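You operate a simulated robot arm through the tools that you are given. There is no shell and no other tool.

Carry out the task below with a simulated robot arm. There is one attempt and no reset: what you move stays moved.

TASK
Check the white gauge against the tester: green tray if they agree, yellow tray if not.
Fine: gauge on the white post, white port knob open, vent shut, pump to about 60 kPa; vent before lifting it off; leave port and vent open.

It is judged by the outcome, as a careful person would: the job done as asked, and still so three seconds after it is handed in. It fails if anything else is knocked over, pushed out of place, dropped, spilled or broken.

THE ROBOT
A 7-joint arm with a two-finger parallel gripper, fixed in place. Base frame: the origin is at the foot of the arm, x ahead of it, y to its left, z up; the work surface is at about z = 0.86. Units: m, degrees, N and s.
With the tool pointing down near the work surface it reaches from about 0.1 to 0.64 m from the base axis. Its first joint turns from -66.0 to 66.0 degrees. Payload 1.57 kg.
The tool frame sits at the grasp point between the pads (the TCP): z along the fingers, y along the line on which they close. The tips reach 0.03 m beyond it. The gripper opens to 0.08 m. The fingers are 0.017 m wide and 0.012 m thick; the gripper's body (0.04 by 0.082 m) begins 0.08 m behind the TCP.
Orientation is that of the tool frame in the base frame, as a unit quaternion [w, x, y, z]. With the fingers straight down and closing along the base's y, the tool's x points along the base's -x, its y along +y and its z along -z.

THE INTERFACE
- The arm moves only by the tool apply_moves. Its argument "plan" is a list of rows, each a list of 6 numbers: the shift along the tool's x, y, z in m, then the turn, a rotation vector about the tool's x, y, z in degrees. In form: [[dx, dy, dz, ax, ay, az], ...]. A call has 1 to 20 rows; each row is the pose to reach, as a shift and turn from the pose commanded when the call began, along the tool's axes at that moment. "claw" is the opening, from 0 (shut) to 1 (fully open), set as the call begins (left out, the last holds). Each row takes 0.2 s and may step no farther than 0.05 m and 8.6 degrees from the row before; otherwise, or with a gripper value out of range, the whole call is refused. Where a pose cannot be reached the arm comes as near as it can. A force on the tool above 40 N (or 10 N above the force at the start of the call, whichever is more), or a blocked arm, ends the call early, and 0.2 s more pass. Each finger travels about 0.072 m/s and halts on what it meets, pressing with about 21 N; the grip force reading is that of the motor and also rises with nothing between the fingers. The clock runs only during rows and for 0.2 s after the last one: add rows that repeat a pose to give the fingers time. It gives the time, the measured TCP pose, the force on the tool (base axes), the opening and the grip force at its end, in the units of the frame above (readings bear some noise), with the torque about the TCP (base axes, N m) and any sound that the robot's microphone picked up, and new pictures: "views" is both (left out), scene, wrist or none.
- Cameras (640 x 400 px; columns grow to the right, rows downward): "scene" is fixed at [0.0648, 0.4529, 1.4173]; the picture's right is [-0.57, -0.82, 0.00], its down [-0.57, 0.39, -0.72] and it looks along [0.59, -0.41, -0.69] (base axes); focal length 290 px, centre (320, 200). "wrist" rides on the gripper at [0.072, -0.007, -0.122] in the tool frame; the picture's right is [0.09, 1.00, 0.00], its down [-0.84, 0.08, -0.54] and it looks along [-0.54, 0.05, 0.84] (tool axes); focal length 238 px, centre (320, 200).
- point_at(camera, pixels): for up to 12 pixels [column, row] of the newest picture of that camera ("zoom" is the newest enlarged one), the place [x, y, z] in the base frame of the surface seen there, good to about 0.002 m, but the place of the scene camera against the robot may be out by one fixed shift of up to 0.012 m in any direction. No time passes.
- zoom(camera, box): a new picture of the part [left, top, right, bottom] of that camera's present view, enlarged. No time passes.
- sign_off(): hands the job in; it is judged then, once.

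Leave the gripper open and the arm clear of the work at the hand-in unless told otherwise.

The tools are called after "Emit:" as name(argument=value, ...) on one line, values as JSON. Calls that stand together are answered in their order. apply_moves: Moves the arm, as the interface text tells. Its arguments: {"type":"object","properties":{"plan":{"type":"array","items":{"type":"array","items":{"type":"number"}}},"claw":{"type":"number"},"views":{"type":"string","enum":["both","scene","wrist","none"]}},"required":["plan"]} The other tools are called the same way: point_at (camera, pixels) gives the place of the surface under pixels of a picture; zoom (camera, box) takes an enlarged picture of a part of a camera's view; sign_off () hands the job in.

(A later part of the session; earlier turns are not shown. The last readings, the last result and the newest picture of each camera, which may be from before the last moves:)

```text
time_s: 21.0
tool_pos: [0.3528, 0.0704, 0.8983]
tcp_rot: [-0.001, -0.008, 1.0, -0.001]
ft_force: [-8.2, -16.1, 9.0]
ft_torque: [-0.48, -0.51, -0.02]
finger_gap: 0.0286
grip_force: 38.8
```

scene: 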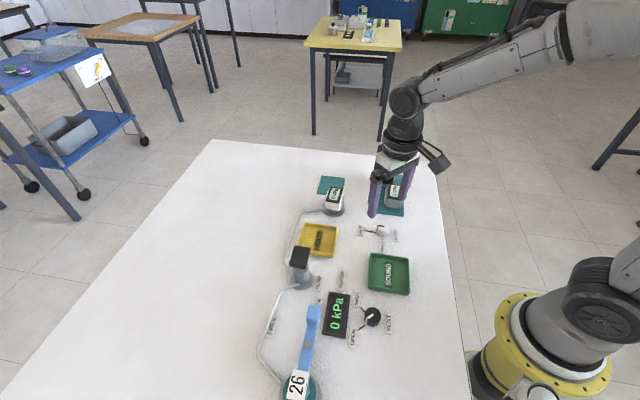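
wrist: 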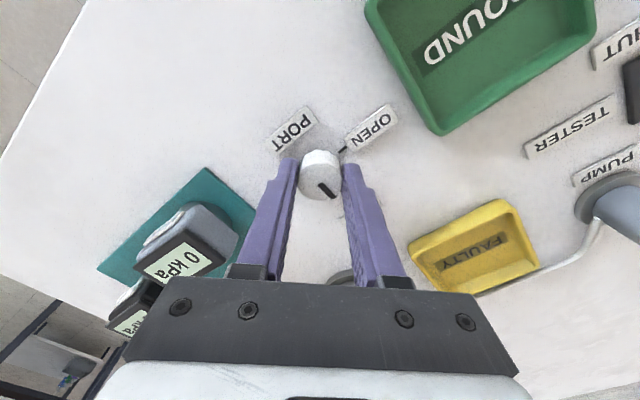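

Now both fingers bear on the knob, with slight overshoot. I'll back off 1 mm.

Emit:
apply_moves(plan=[[0, -0.0009, 0, 0, 0, 0], [0, -0.0009, 0, 0, 0, 0]], views="none")

```text
time_s: 21.6
tool_pos: [0.3528, 0.0702, 0.898]
tcp_rot: [0.0, -0.007, 1.0, 0.0]
ft_force: [-5.9, -10.8, 8.3]
ft_torque: [-0.47, 0.78, -0.01]
finger_gap: 0.029
grip_force: 38.4
```

Grip firm. I'll turn the knob 16° first (tool z negative = counterclockwise from above) and check the forces.

Emit:
apply_moves(plan=[[0, -0.0005, 0, 0, 0, -5], [0, -0.0005, 0, 0, 0, -10], [0, -0.0005, 0, 0, 0, -16]], views="wrist")

```text
time_s: 22.4
tool_pos: [0.3517, 0.0697, 0.8986]
tcp_rot: [0.0, -0.147, 0.989, 0.001]
ft_force: [-5.5, -5.0, 7.8]
ft_torque: [-0.19, 1.19, -0.02]
finger_gap: 0.0288
grip_force: 38.6
```

wrist: 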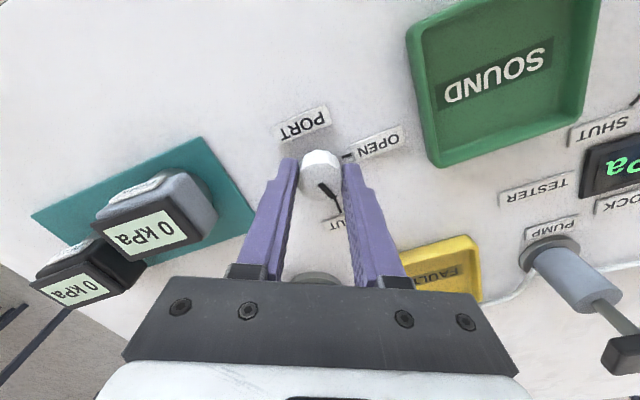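

Emit:
zoom(camera="wrist", box=[270, 120, 370, 240])

```text
3.33 times, centred on (320, 180) of wrist
```

zoom: 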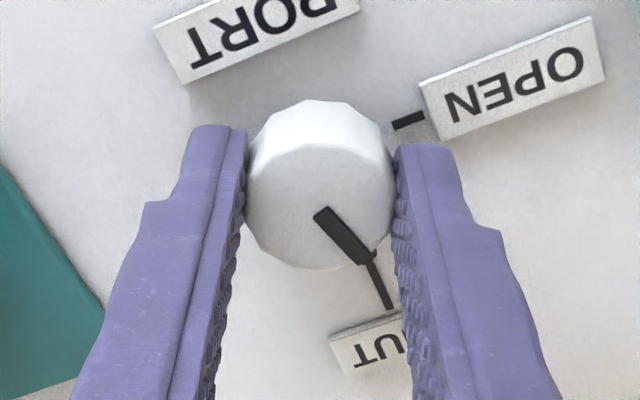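

The knob turns with the grip: the pointer has left the SHUT tick toward OPEN. I'll continue the remaining 74°.

Emit:
apply_moves(plan=[[0, 0, 0, 0, 0, -8], [0, 0, 0, 0, 0, -16], [0, 0, 0, 0, 0, -24], [0, 0, 0, 0, 0, -32], [0, 0, 0, 0, 0, -40], [0, 0, 0, 0, 0, -48], [0, 0, 0, 0, 0, -56], [0, 0, 0, 0, 0, -64], [0, 0, 0, 0, 0, -70], [0, 0, 0, 0, 0, -74], [0, 0, 0, 0, 0, -74]])

```text
time_s: 24.8
tool_pos: [0.3546, 0.0696, 0.8981]
tcp_rot: [0.0, 0.712, -0.702, 0.0]
ft_force: [13.5, -18.9, -24.3]
ft_torque: [-0.31, -0.31, -0.42]
finger_gap: 0.0286
grip_force: 39.0
```

scene: 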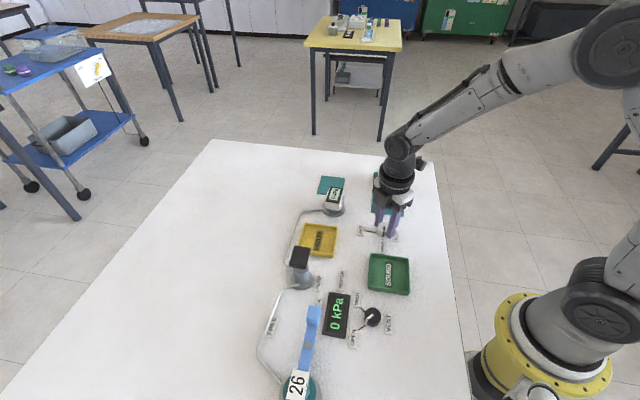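
wrist: 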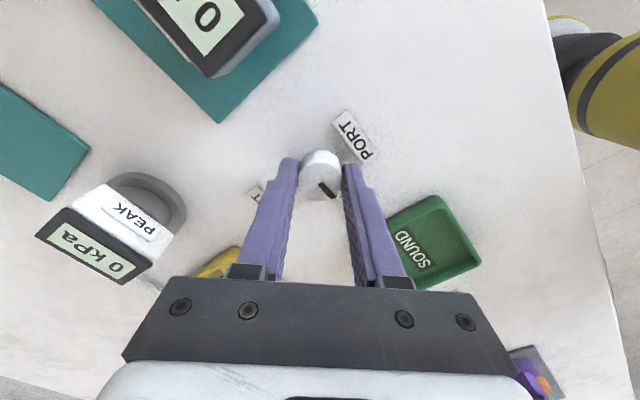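

The full turn is done, with about 0.4 N·m at the end (likely the stop). I'll relax, open modestly, and rise to look.

Emit:
apply_moves(plan=[[0, 0, 0, 0, 0, 1], [0, 0, 0, 0, 0, 1], [0, 0, 0, 0, 0, 1], [0, 0, -0.02, 0, 0, 1], [0, 0, -0.05, 0, 0, 1], [0, 0, -0.07, 0, 0, 1]], claw=0.7)

```text
time_s: 26.2
tool_pos: [0.352, 0.0708, 0.9692]
tcp_rot: [-0.001, -0.706, 0.708, 0.001]
ft_force: [0.0, -0.6, -0.2]
ft_torque: [-0.04, -0.01, -0.04]
finger_gap: 0.0563
grip_force: 0.1
```

scene: 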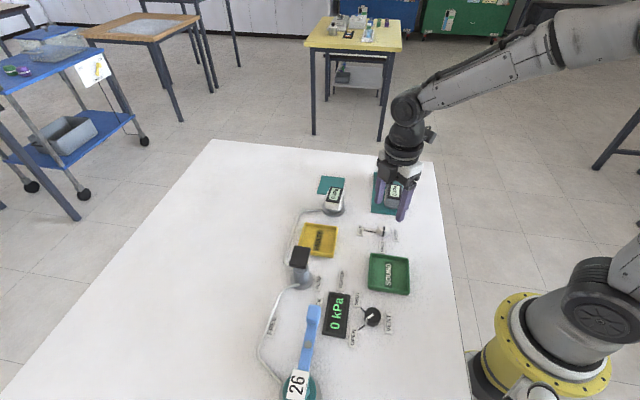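
wrist: 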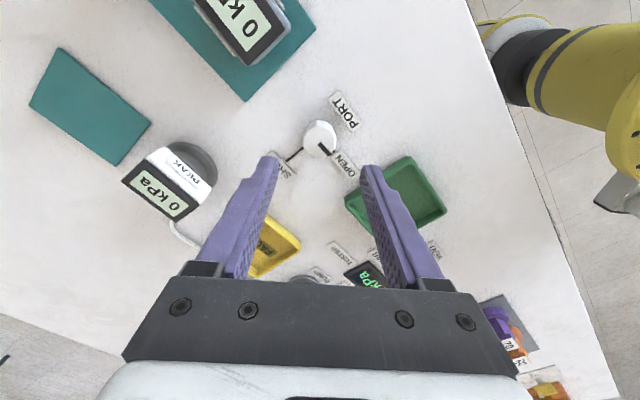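

Emit:
zoom(camera="wrist", box=[270, 90, 370, 190])

Emit:
zoom(camera="scene", box=[350, 215, 406, 250])

Emit:
zoom(camera="scene", box=[320, 285, 410, 350])

```text
4.00 times, centred on (320, 140) of wrist
```

zoom: 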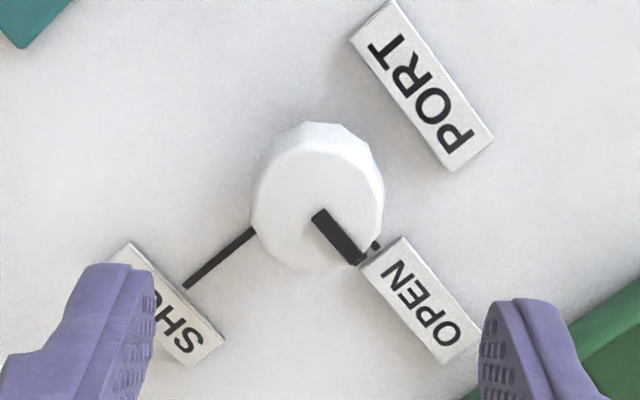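

```text
11.43 times, centred on (378, 232) of scene
```

zoom: 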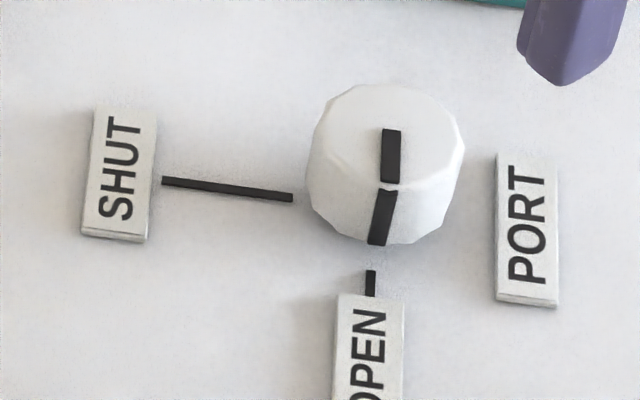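

```text
6.15 times, centred on (365, 318) of scene
```

zoom: 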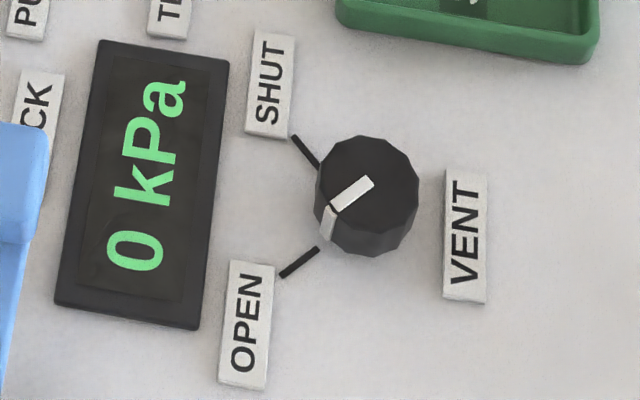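

The port is OPEN (pointer on its tick). The vent still points to OPEN. Next I'll go above the black vent knob (about 0.203, 0.232) keeping the tool orientation.

Emit:
apply_moves(plan=[[-0.025, 0.023, -0.01, 0, 0, 0], [-0.05, 0.046, -0.02, 0, 0, 0], [-0.075, 0.069, -0.025, 0, 0, 0], [-0.1, 0.092, -0.025, 0, 0, 0], [-0.125, 0.115, -0.025, 0, 0, 0], [-0.15, 0.138, -0.02, 0, 0, 0], [-0.161, 0.149, -0.02, 0, 0, 0], [-0.161, 0.149, -0.02, 0, 0, 0]], claw=0.75)

```text
time_s: 28.0
tool_pos: [0.2044, 0.2313, 0.9882]
tcp_rot: [0.0, -0.706, 0.708, 0.0]
ft_force: [0.6, 0.4, 0.6]
ft_torque: [-0.02, 0.01, 0.0]
finger_gap: 0.0601
grip_force: 0.0
```

scene: 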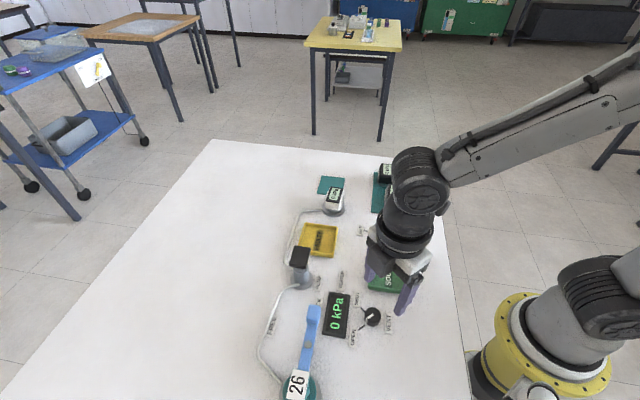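
wrist: 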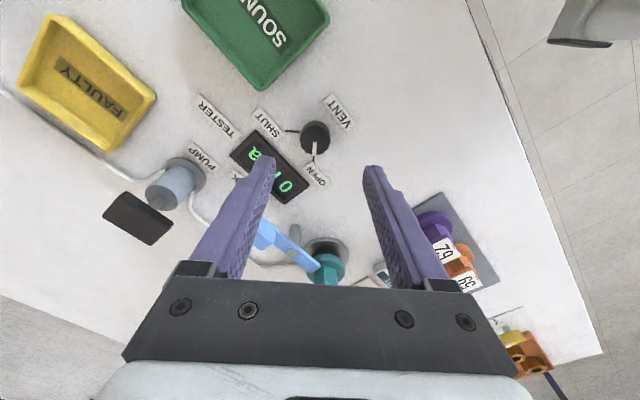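

The vent knob is at (315,137). I also see other numbered parts (purple, orange) at the right near (440,245). I'll take a close look at these and at the knob.

Emit:
zoom(camera="wrist", box=[230, 180, 500, 320])

Emit:
zoom(camera="wrist", box=[400, 190, 560, 390])

Emit:
zoom(camera="wrist", box=[265, 90, 365, 190])

Emit:
point_at(camera="wrist", pixels=[[315, 135], [303, 136], [327, 136], [315, 125], [315, 148], [290, 131], [314, 157], [440, 240], [462, 258], [330, 265], [325, 245], [520, 350]])

```text
2.37 times, centred on (365, 250) of wrist
```

zoom: 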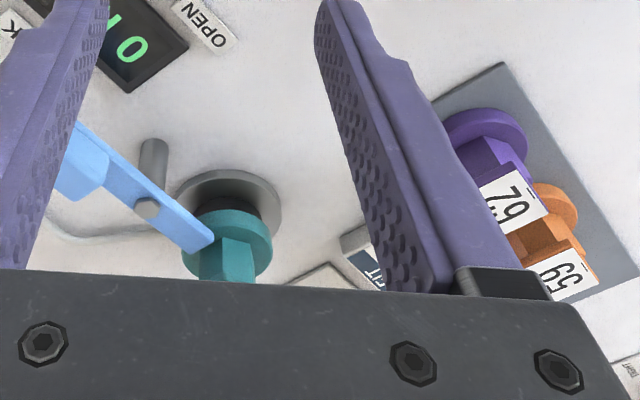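

```text
2.00 times, centred on (480, 290) of wrist
```

zoom: 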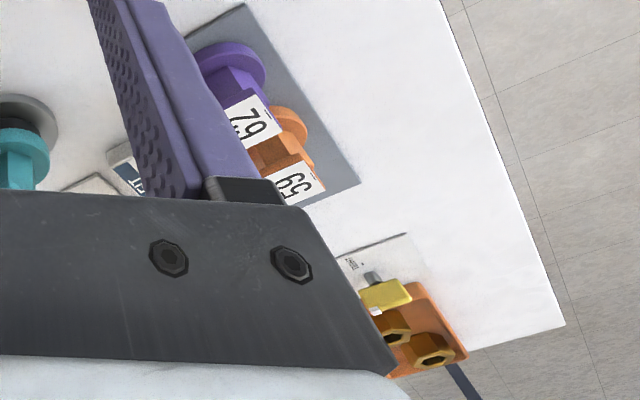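

```text
4.00 times, centred on (315, 140) of wrist
```

zoom: 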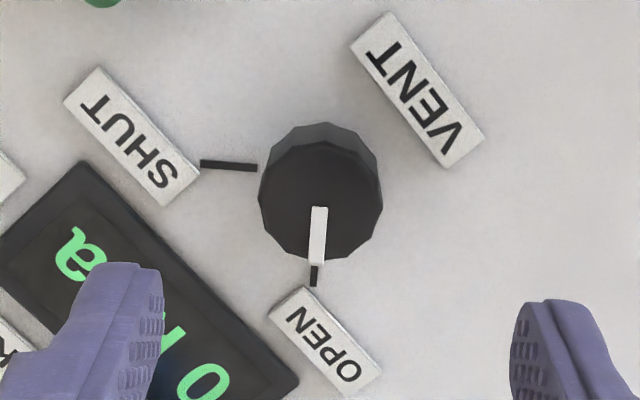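

```text
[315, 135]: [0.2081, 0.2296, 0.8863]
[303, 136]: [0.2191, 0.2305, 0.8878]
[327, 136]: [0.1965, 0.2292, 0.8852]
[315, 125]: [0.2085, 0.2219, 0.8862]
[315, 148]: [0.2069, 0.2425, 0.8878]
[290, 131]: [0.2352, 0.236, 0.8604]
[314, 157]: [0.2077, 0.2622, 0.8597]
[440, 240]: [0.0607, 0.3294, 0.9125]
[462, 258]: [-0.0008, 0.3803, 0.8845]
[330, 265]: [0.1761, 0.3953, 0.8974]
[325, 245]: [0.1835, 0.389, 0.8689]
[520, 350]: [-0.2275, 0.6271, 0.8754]
```

There are cards and plugs beside the "26" fitting that the scene view doesn't show. Before pressurising, I want to read them, so I'll rise and move the camera over that area.

Emit:
apply_moves(plan=[[0, 0, -0.04, 0, 0, 0], [-0.02, 0, -0.08, 0, 0, 0], [-0.05, 0, -0.11, 0, 0, 0], [-0.085, -0.004, -0.13, 0, 0, 0], [-0.12, -0.008, -0.15, 0, 0, 0], [-0.15, -0.012, -0.16, 0, 0, 0], [-0.18, -0.016, -0.16, 0, 0, 0], [-0.18, -0.016, -0.16, 0, 0, 0]])

```text
time_s: 29.8
tool_pos: [0.2191, 0.4108, 1.15]
tcp_rot: [0.0, -0.706, 0.708, 0.0]
ft_force: [-0.4, 0.0, -0.1]
ft_torque: [0.0, -0.03, -0.01]
finger_gap: 0.06
grip_force: 0.1
```

scene: 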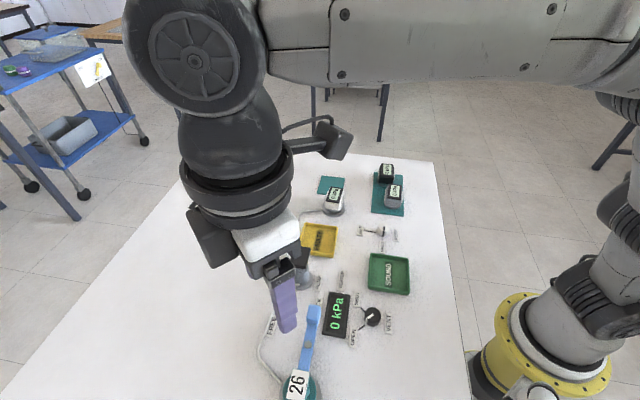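
wrist: 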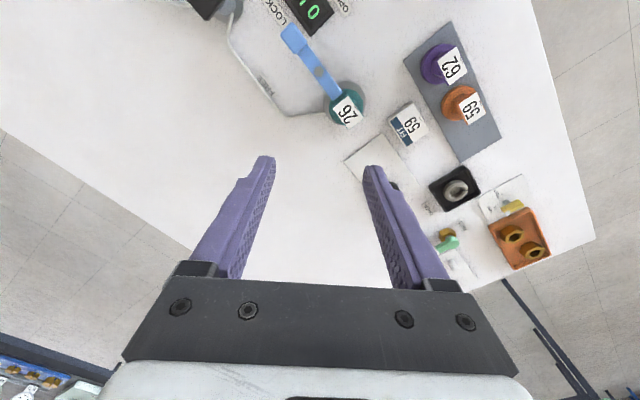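

Emit:
zoom(camera="wrist", box=[320, 20, 520, 170])

Emit:
zoom(camera="wrist", box=[330, 95, 450, 195])

Emit:
zoom(camera="wrist", box=[410, 150, 570, 290])

```text
2.67 times, centred on (420, 95) of wrist
```

zoom: 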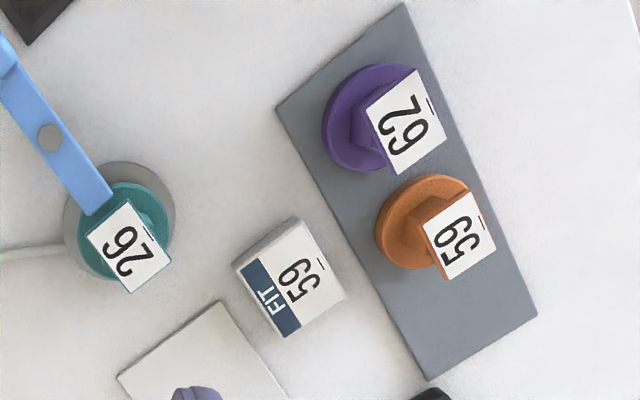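

```text
4.00 times, centred on (390, 145) of wrist
```

zoom: 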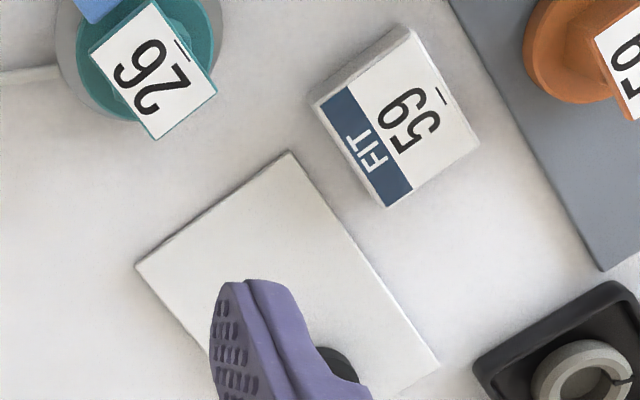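

```text
2.86 times, centred on (490, 220) of wrist
```

zoom: 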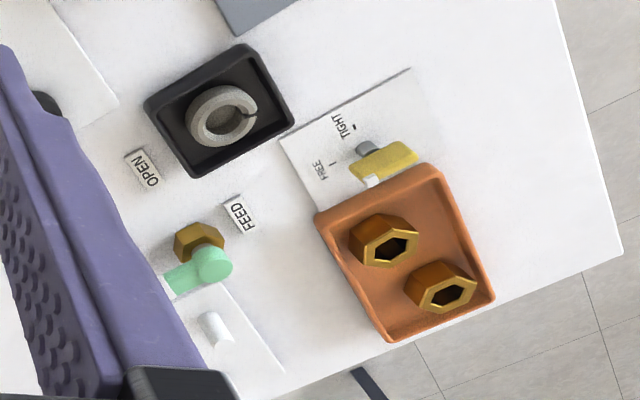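

Those belong to other stations (a "FIT 59" plug card, a feed valve, a torque key); my job doesn't mention them, so I leave them alone. I'll return over the vent knob, centre (0.2075, 0.235), and hover above it.

Emit:
apply_moves(plan=[[0.04, 0.002, 0.02, 0, 0, 0], [0.08, 0.005, 0.04, 0, 0, 0], [0.12, 0.008, 0.06, 0, 0, 0], [0.155, 0.01, 0.09, 0, 0, 0], [0.176, 0.0116, 0.13, 0, 0, 0], [0.176, 0.0116, 0.17, 0, 0, 0], [0.176, 0.0116, 0.21, 0, 0, 0], [0.176, 0.0116, 0.222, 0, 0, 0], [0.176, 0.0116, 0.222, 0, 0, 0]])

```text
time_s: 31.8
tool_pos: [0.2097, 0.2353, 0.9263]
tcp_rot: [0.0, -0.706, 0.708, 0.0]
ft_force: [-0.5, -0.4, 0.1]
ft_torque: [-0.01, -0.01, 0.03]
finger_gap: 0.0602
grip_force: 0.2
```

scene: 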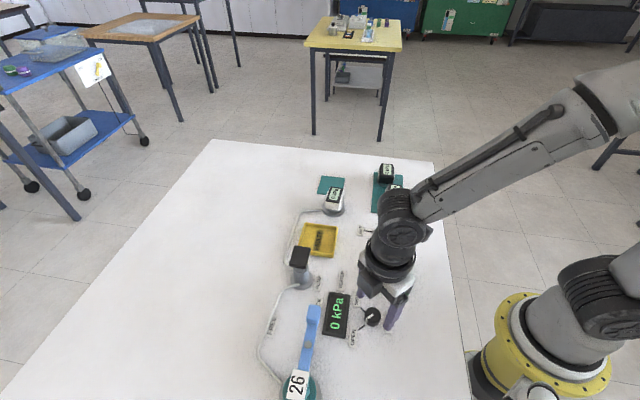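
wrist: 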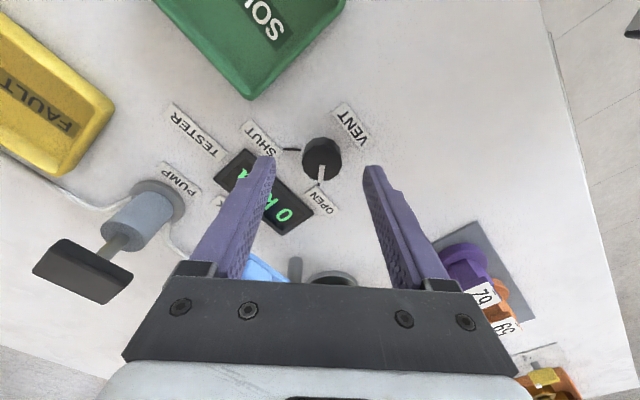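

The knob is about 2 mm right of centre (column 322 vs 319). I'll check the display and label heights beneath the left finger before descending.

Emit:
point_at(camera="wrist", pixels=[[244, 150], [312, 210], [260, 165], [282, 185], [262, 138], [276, 152], [322, 160], [322, 148], [325, 202], [306, 152], [339, 152]])

```text
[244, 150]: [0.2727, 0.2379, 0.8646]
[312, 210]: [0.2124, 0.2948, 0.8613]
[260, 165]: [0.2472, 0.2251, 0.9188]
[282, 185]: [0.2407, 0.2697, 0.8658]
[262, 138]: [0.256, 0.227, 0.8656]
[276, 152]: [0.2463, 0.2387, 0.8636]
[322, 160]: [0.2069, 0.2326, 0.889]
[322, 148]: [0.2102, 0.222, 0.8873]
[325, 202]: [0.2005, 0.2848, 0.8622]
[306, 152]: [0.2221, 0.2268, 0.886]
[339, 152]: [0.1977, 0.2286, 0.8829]
```

The SHUT label starts at x≈0.246, so I'll narrow the opening to 46 mm to stay clear, then descend to z≈0.899.

Emit:
apply_moves(plan=[[0, 0.0022, 0, 0, 0, 0], [0, 0.0022, 0.003, 0, 0, 0], [0, 0.0022, 0.01, 0, 0, 0], [0, 0.0022, 0.019, 0, 0, 0], [0, 0.0022, 0.0273, 0, 0, 0], [0, 0.0022, 0.0273, 0, 0, 0]], claw=0.575)

```text
time_s: 33.2
tool_pos: [0.2073, 0.2365, 0.9004]
tcp_rot: [0.0, -0.706, 0.708, 0.0]
ft_force: [-0.2, 0.8, 1.2]
ft_torque: [0.02, -0.02, 0.02]
finger_gap: 0.046
grip_force: 0.0
```

scene: 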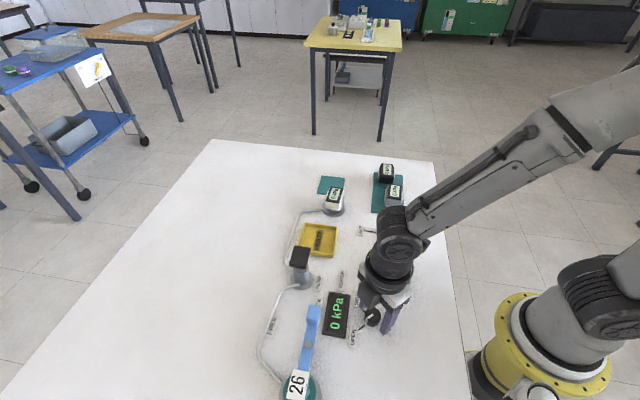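
wrist: 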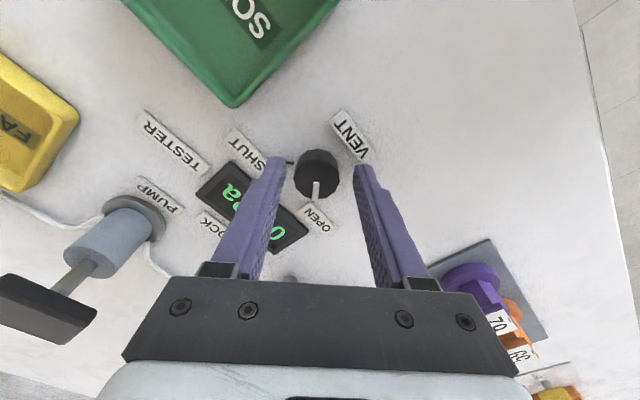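

Emit:
apply_moves(plan=[[0, -0.001, 0, 0, 0, 0], [0, -0.001, 0, 0, 0, 0], [0, -0.001, 0, 0, 0, 0]], claw=0.25, views="wrist")

```text
time_s: 34.0
tool_pos: [0.2089, 0.2355, 0.8998]
tcp_rot: [0.0, -0.706, 0.709, -0.001]
ft_force: [13.5, -5.7, -2.7]
ft_torque: [0.03, -0.07, -0.09]
finger_gap: 0.0296
grip_force: 39.4
```

wrist: 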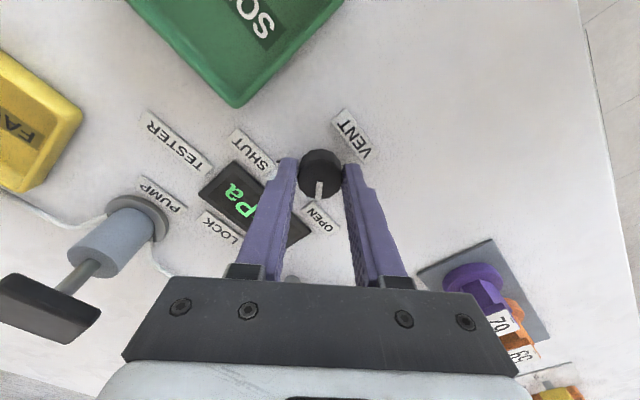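

Gripped at 29.6 mm. Turn the vent knob clockwise (tool z positive): first 16°, then check.

Emit:
apply_moves(plan=[[0, -0.0008, 0, 0, 0, 5], [0, -0.0008, 0, 0, 0, 10], [0, -0.0008, 0, 0, 0, 16]], views="wrist")

Emit:
zoom(camera="wrist", box=[270, 120, 370, 240])

```text
time_s: 34.8
tool_pos: [0.2086, 0.2359, 0.8999]
tcp_rot: [0.0, -0.6, 0.8, 0.0]
ft_force: [5.0, -8.7, 8.2]
ft_torque: [0.34, -0.62, 0.02]
finger_gap: 0.0295
grip_force: 38.7
```

wrist: 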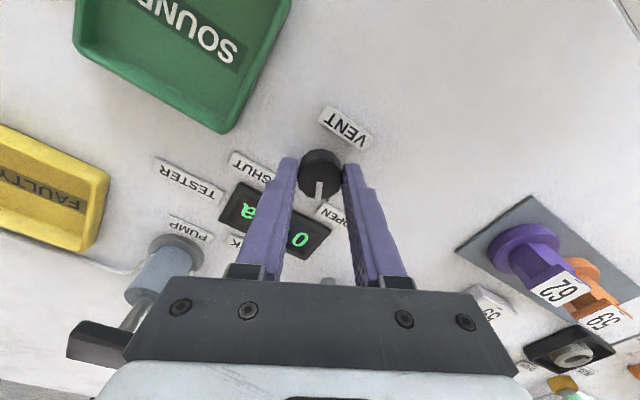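

```text
3.33 times, centred on (320, 180) of wrist
```

zoom: 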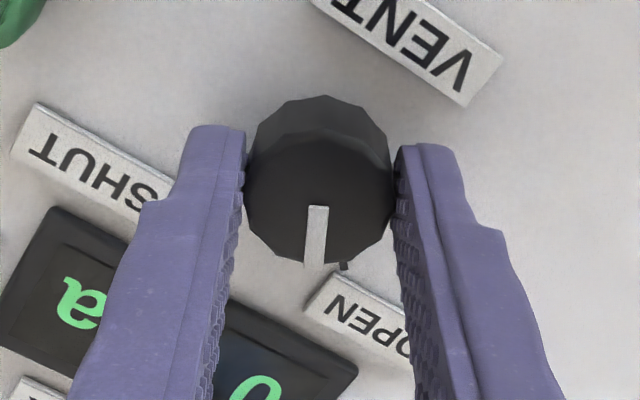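

The pointer is leaving OPEN toward SHUT. Continue the remaining 74°.

Emit:
apply_moves(plan=[[0, 0, 0, 0, 0, 8], [0, 0, 0, 0, 0, 16], [0, 0, 0, 0, 0, 24], [0, 0, 0, 0, 0, 32], [0, 0, 0, 0, 0, 40], [0, 0, 0, 0, 0, 48], [0, 0, 0, 0, 0, 56], [0, 0, 0, 0, 0, 64], [0, 0, 0, 0, 0, 70], [0, 0, 0, 0, 0, 74], [0, 0, 0, 0, 0, 74]])

```text
time_s: 37.2
tool_pos: [0.2067, 0.2364, 0.9007]
tcp_rot: [0.0, 0.004, 1.0, 0.001]
ft_force: [-23.8, 21.3, 17.2]
ft_torque: [0.12, 0.67, 0.25]
finger_gap: 0.0294
grip_force: 39.1
```

scene: 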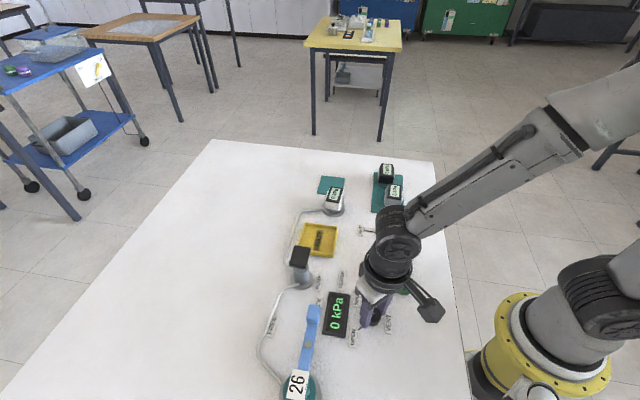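
wrist: 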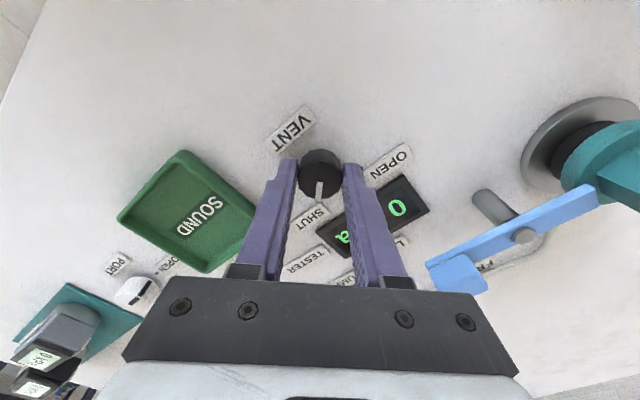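

The vent turned to SHUT. I'll relax, open to 46 mm and rise to verify.

Emit:
apply_moves(plan=[[0, 0, 0, 0, 0, -1], [0, 0, 0, 0, 0, -1], [0, 0, 0, 0, 0, -1], [0, 0, -0.02, 0, 0, -1], [0, 0, -0.05, 0, 0, -1], [0, 0, -0.09, 0, 0, -1], [0, 0, -0.12, 0, 0, -1]], claw=0.575)

Emit:
zoom(camera="wrist", box=[270, 90, 370, 190])

Emit:
zoom(camera="scene", box=[320, 285, 410, 350])

```text
time_s: 38.8
tool_pos: [0.2099, 0.2369, 1.0184]
tcp_rot: [0.0, -0.006, 1.0, 0.0]
ft_force: [0.2, -0.4, 0.9]
ft_torque: [-0.01, 0.0, 0.0]
finger_gap: 0.046
grip_force: 0.0
```

scene: 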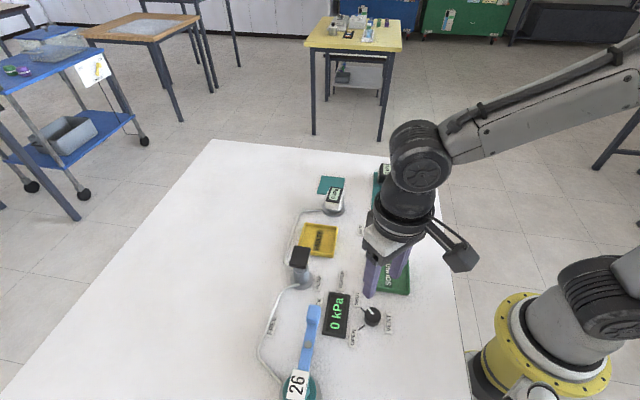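
wrist: 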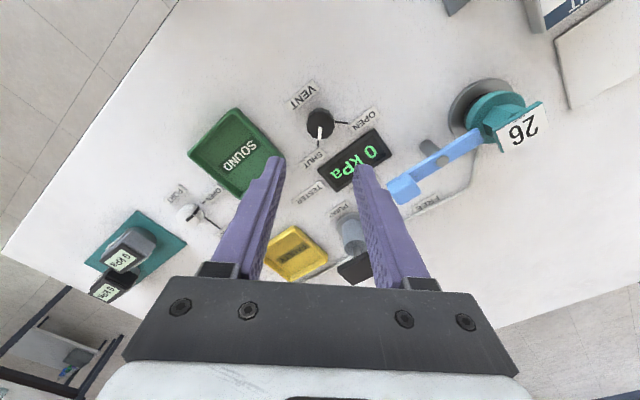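

```text
4.00 times, centred on (320, 140) of wrist
```

zoom: 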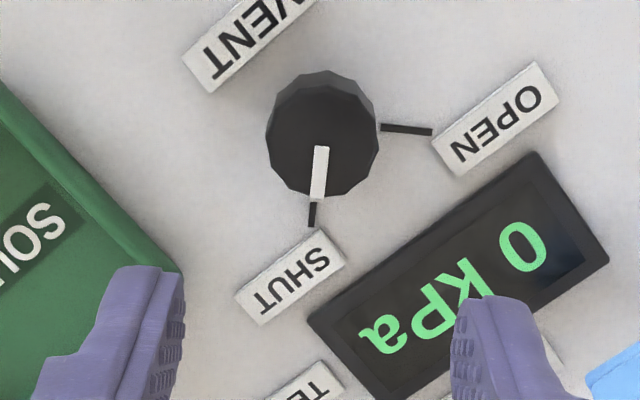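

```text
6.15 times, centred on (365, 318) of scene
```

zoom: 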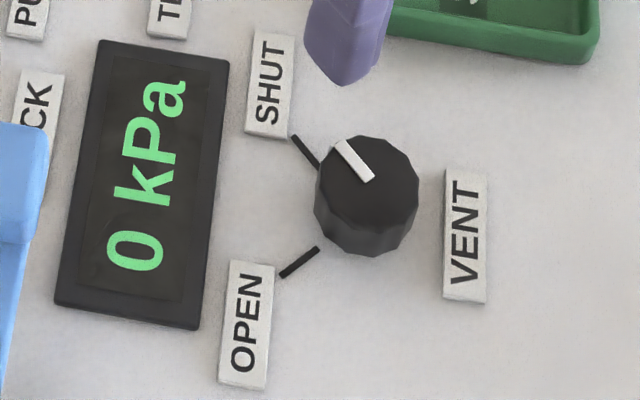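

Vent is SHUT. Now I'll move above the pump handle (about 0.35, 0.30) with the fingers closed, and measure it.

Emit:
apply_moves(plan=[[-0.025, 0.01, -0.015, 0, 0, 0], [-0.05, 0.022, -0.03, 0, 0, 0], [-0.075, 0.034, -0.04, 0, 0, 0], [-0.1, 0.046, -0.04, 0, 0, 0], [-0.125, 0.057, -0.04, 0, 0, 0], [-0.14, 0.063, -0.04, 0, 0, 0], [-0.14, 0.063, -0.04, 0, 0, 0]], claw=0)

```text
time_s: 40.4
tool_pos: [0.3483, 0.3021, 1.0604]
tcp_rot: [0.0, -0.007, 1.0, -0.001]
ft_force: [-0.3, -0.5, -0.5]
ft_torque: [-0.01, -0.04, 0.0]
finger_gap: 0.0001
grip_force: 21.2
```

scene: 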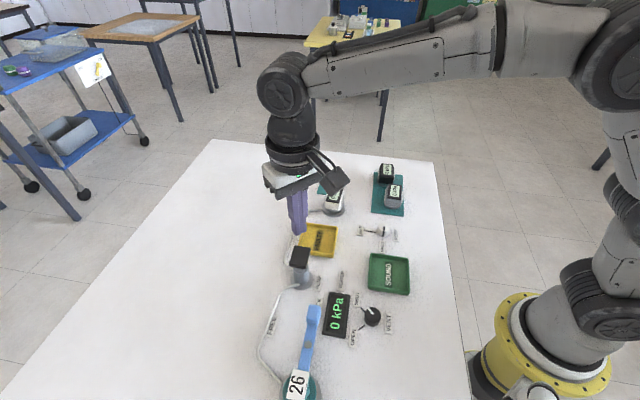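
wrist: 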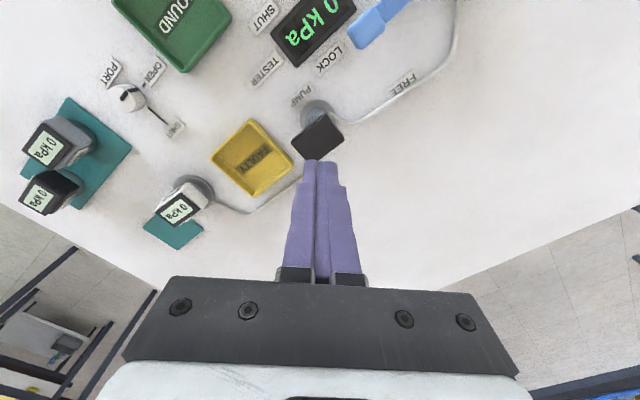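

From here the wrist camera sees the pump handle (318,137), tester and the gauge display at once. I'll measure the handle.

Emit:
zoom(camera="wrist", box=[270, 80, 370, 170])

Emit:
point_at(camera="wrist", pixels=[[318, 134], [295, 137], [322, 117], [341, 134], [309, 156], [322, 103], [312, 106], [305, 118]])

```text
4.44 times, centred on (320, 125) of wrist
```

zoom: 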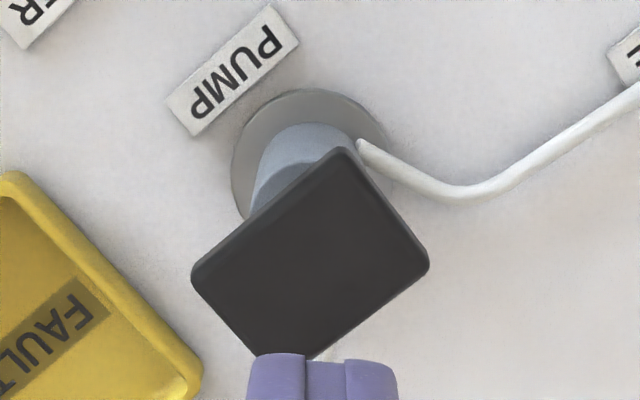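

```text
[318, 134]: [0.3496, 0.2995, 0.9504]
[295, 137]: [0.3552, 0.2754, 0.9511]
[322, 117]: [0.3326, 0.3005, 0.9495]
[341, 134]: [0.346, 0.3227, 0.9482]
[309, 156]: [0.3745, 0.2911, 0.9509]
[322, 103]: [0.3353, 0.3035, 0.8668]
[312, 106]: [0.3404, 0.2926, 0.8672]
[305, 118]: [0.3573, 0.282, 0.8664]
```

Handle top centre (0.353, 0.301, 0.951). I'll descend to just above it, then press in steps.

Emit:
apply_moves(plan=[[-0.005, -0.001, 0.03, 0, 0, 0], [-0.005, -0.001, 0.06, 0, 0, 0], [-0.005, -0.001, 0.074, 0, 0, 0], [-0.005, -0.001, 0.074, 0, 0, 0]], views="wrist")

```text
time_s: 41.4
tool_pos: [0.3537, 0.3016, 0.986]
tcp_rot: [0.0, -0.006, 1.0, 0.0]
ft_force: [-0.1, 0.9, 1.1]
ft_torque: [-0.01, -0.02, 0.04]
finger_gap: 0.0
grip_force: 21.1
```

wrist: 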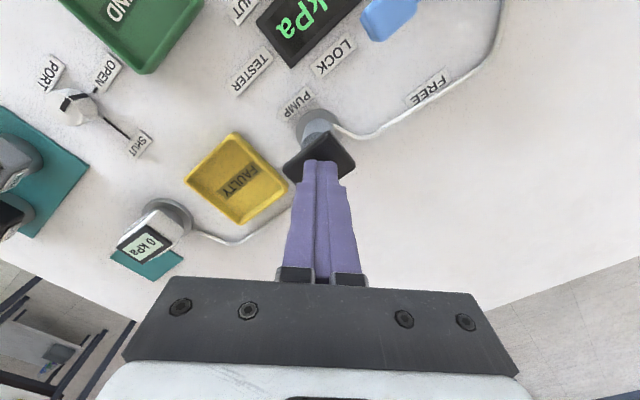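

Tips are about 5 mm above the handle. I'll press 15 mm down and read force and displays.

Emit:
apply_moves(plan=[[0, 0, 0.005, 0, 0, 0], [0, 0, 0.01, 0, 0, 0], [0, 0, 0.015, 0, 0, 0]])

Emit:
zoom(camera="scene", box=[270, 220, 360, 350])

```text
time_s: 42.2
tool_pos: [0.353, 0.3012, 0.9714]
tcp_rot: [0.0, -0.007, 1.0, 0.0]
ft_force: [-0.6, -1.2, 2.1]
ft_torque: [-0.02, 0.0, 0.0]
finger_gap: 0.0
grip_force: 20.7
```

scene: 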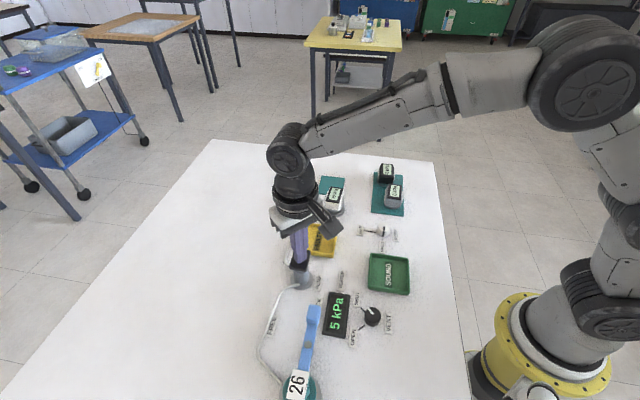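
wrist: 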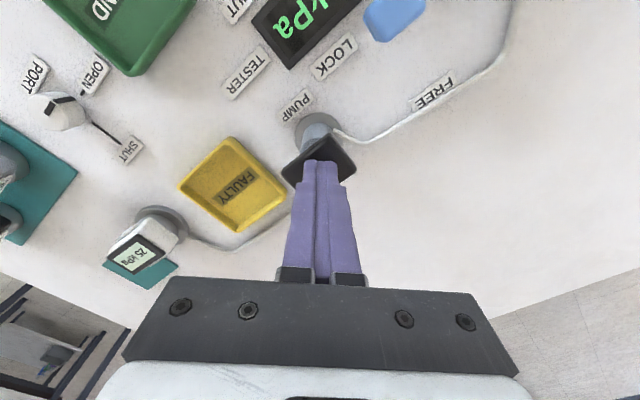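

```text
3.08 times, centred on (315, 285) of scene
```

zoom: 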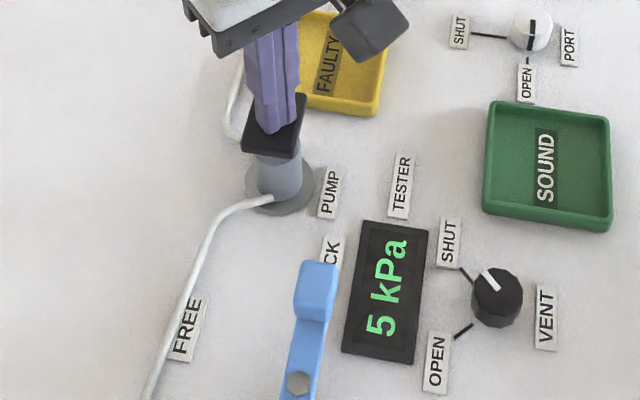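

The tester shows 5 kPa. I'll read the gauge display in the wrist and scene views.

Emit:
zoom(camera="wrist", box=[100, 200, 190, 290])

Emit:
zoom(camera="scene", box=[315, 175, 350, 215])

```text
4.44 times, centred on (145, 245) of wrist
```

zoom: 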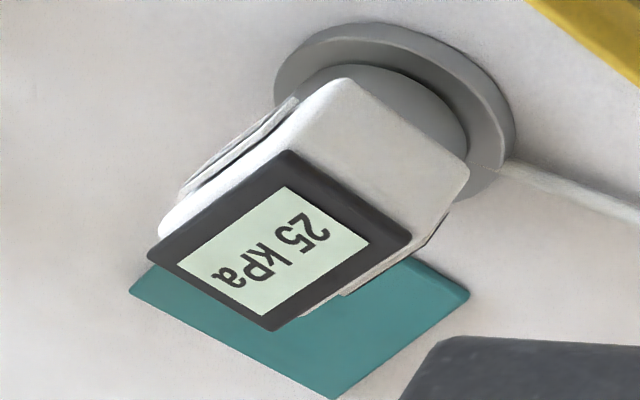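

```text
10.00 times, centred on (332, 195) of scene
```

zoom: 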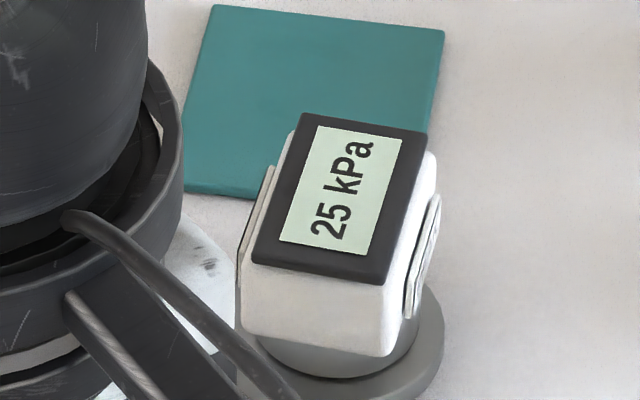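

The gauge shows 25 kPa and the tester 5 kPa at this point. The comparison belongs at about 60 kPa, so I'll continue pressing another 15 mm.

Emit:
apply_moves(plan=[[0, 0, 0.004, 0, 0, 0], [0, 0, 0.008, 0, 0, 0], [0, 0, 0.012, 0, 0, 0], [0, 0, 0.015, 0, 0, 0], [0, 0, 0.015, 0, 0, 0]])

Emit:
zoom(camera="scene", box=[270, 170, 410, 350])

```text
time_s: 43.4
tool_pos: [0.3528, 0.2994, 0.9556]
tcp_rot: [0.0, -0.007, 1.0, 0.0]
ft_force: [2.4, -0.2, 4.2]
ft_torque: [0.01, -0.06, 0.0]
finger_gap: 0.0
grip_force: 21.1
heard: click
```

scene: 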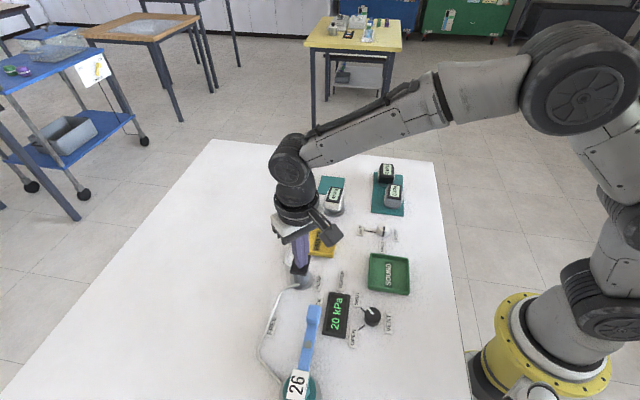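
wrist: 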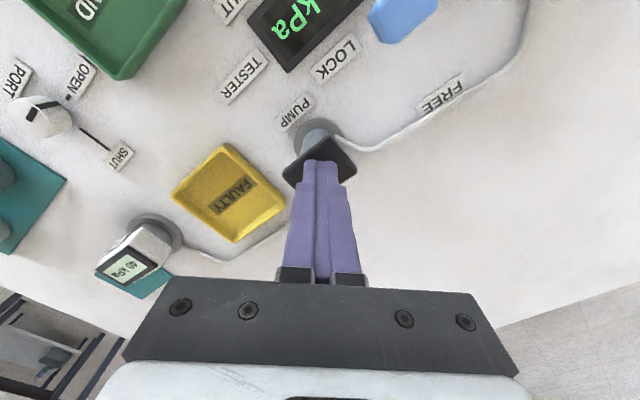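

```text
2.22 times, centred on (340, 260) of scene
```

zoom: 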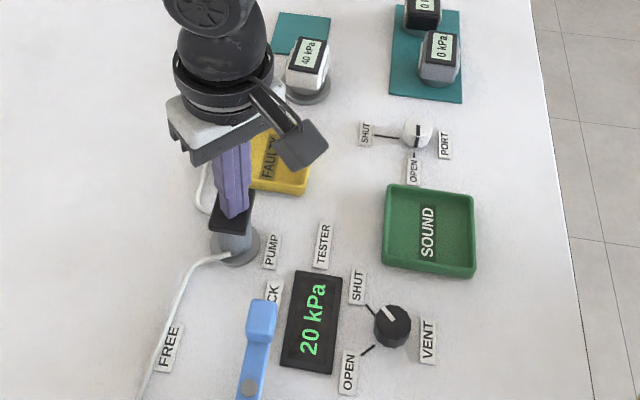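

A click was heard; tester 20 kPa, gauge 40 kPa. I'll raise the fingers and see whether the handle springs back.

Emit:
apply_moves(plan=[[0, 0, -0.01, 0, 0, 0], [0, 0, -0.02, 0, 0, 0], [0, 0, -0.03, 0, 0, 0], [0, 0, -0.035, 0, 0, 0], [0, 0, -0.035, 0, 0, 0]])

Emit:
zoom(camera="scene", box=[270, 170, 410, 350])

```text
time_s: 44.6
tool_pos: [0.3521, 0.2998, 0.9902]
tcp_rot: [0.0, -0.007, 1.0, 0.0]
ft_force: [0.3, 0.8, 0.9]
ft_torque: [0.02, 0.01, -0.02]
finger_gap: 0.0
grip_force: 21.2
```

scene: 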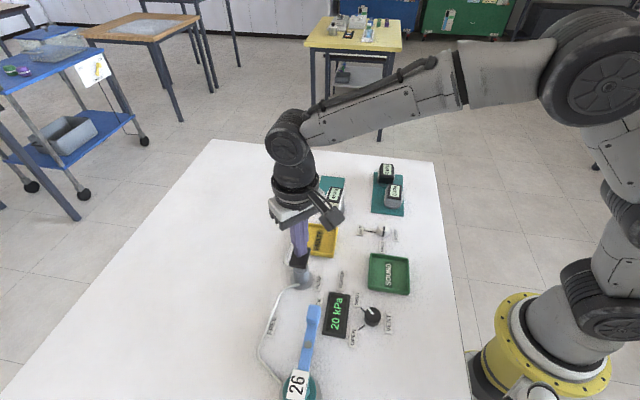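
wrist: 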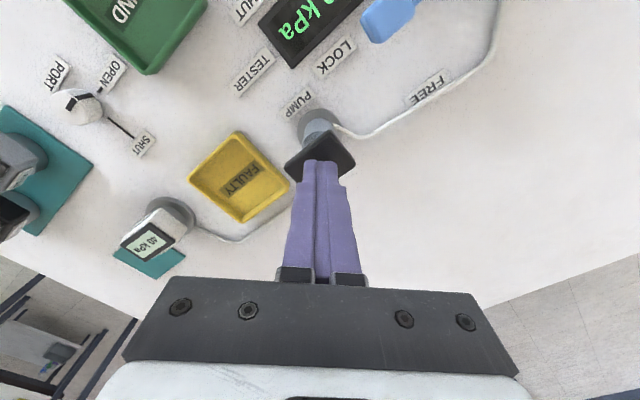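

```text
2.22 times, centred on (340, 260) of scene
```

zoom: 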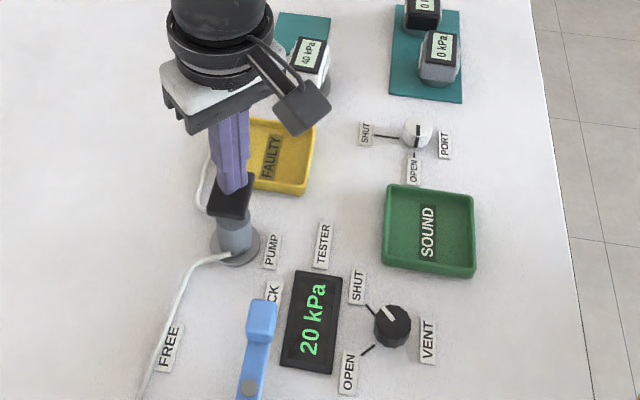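

The handle springs back and 20 kPa holds. Second full stroke now.

Emit:
apply_moves(plan=[[0, 0, 0.01, 0, 0, 0], [0, 0, 0.018, 0, 0, 0], [0, 0, 0.024, 0, 0, 0], [0, 0, 0.03, 0, 0, 0], [0, 0, 0.035, 0, 0, 0], [0, 0, 0.035, 0, 0, 0], [0, 0, 0.025, 0, 0, 0], [0, 0, 0.015, 0, 0, 0], [0, 0, 0, 0, 0, 0], [0, 0, 0, 0, 0, 0]])

Emit:
zoom(camera="scene", box=[270, 170, 410, 350])

Emit:
zoom(camera="wrist", box=[110, 180, 200, 270])

```text
time_s: 46.8
tool_pos: [0.3525, 0.3008, 0.9905]
tcp_rot: [0.0, -0.007, 1.0, 0.0]
ft_force: [0.0, 0.2, -0.4]
ft_torque: [-0.02, 0.01, -0.03]
finger_gap: 0.0
grip_force: 21.0
heard: click
```

scene: 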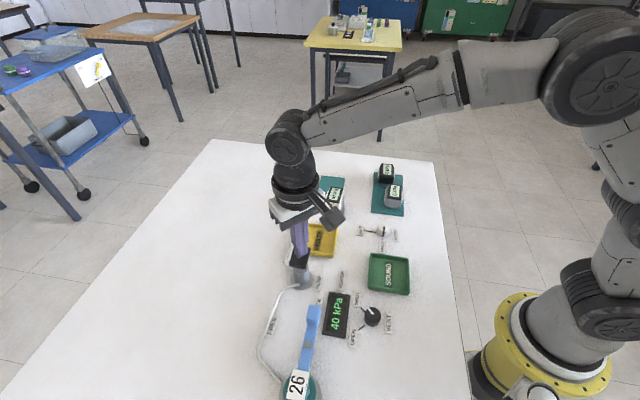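
wrist: 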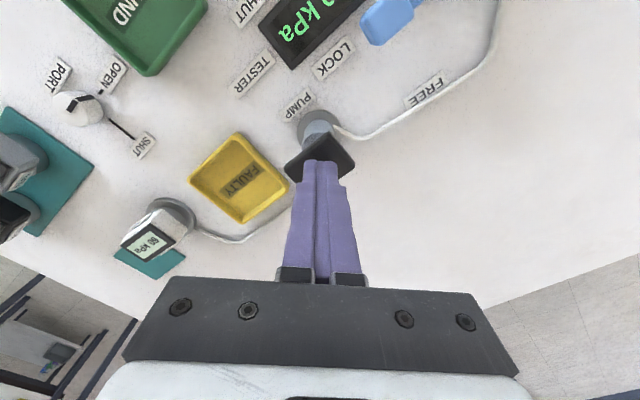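

```text
2.22 times, centred on (340, 260) of scene
```

zoom: 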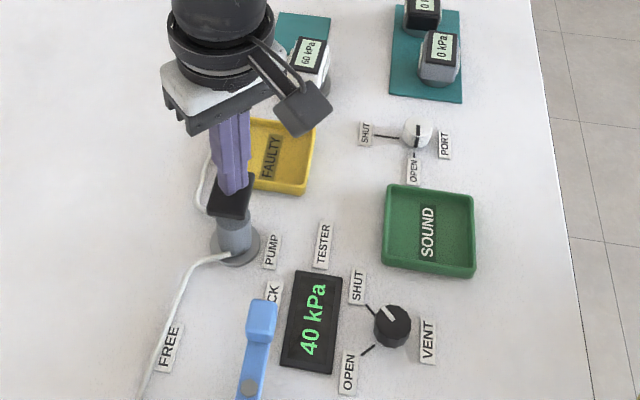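

```text
4.44 times, centred on (155, 225) of wrist
```

zoom: 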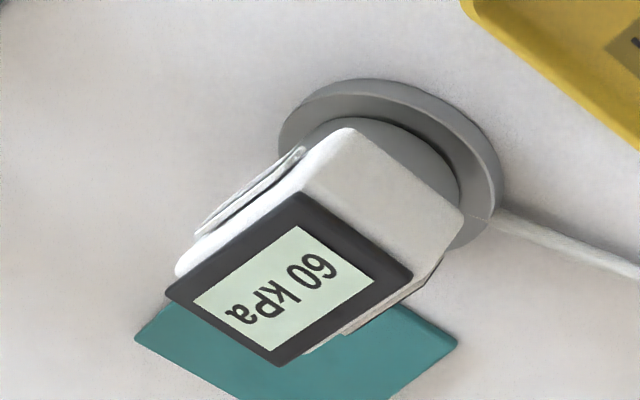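

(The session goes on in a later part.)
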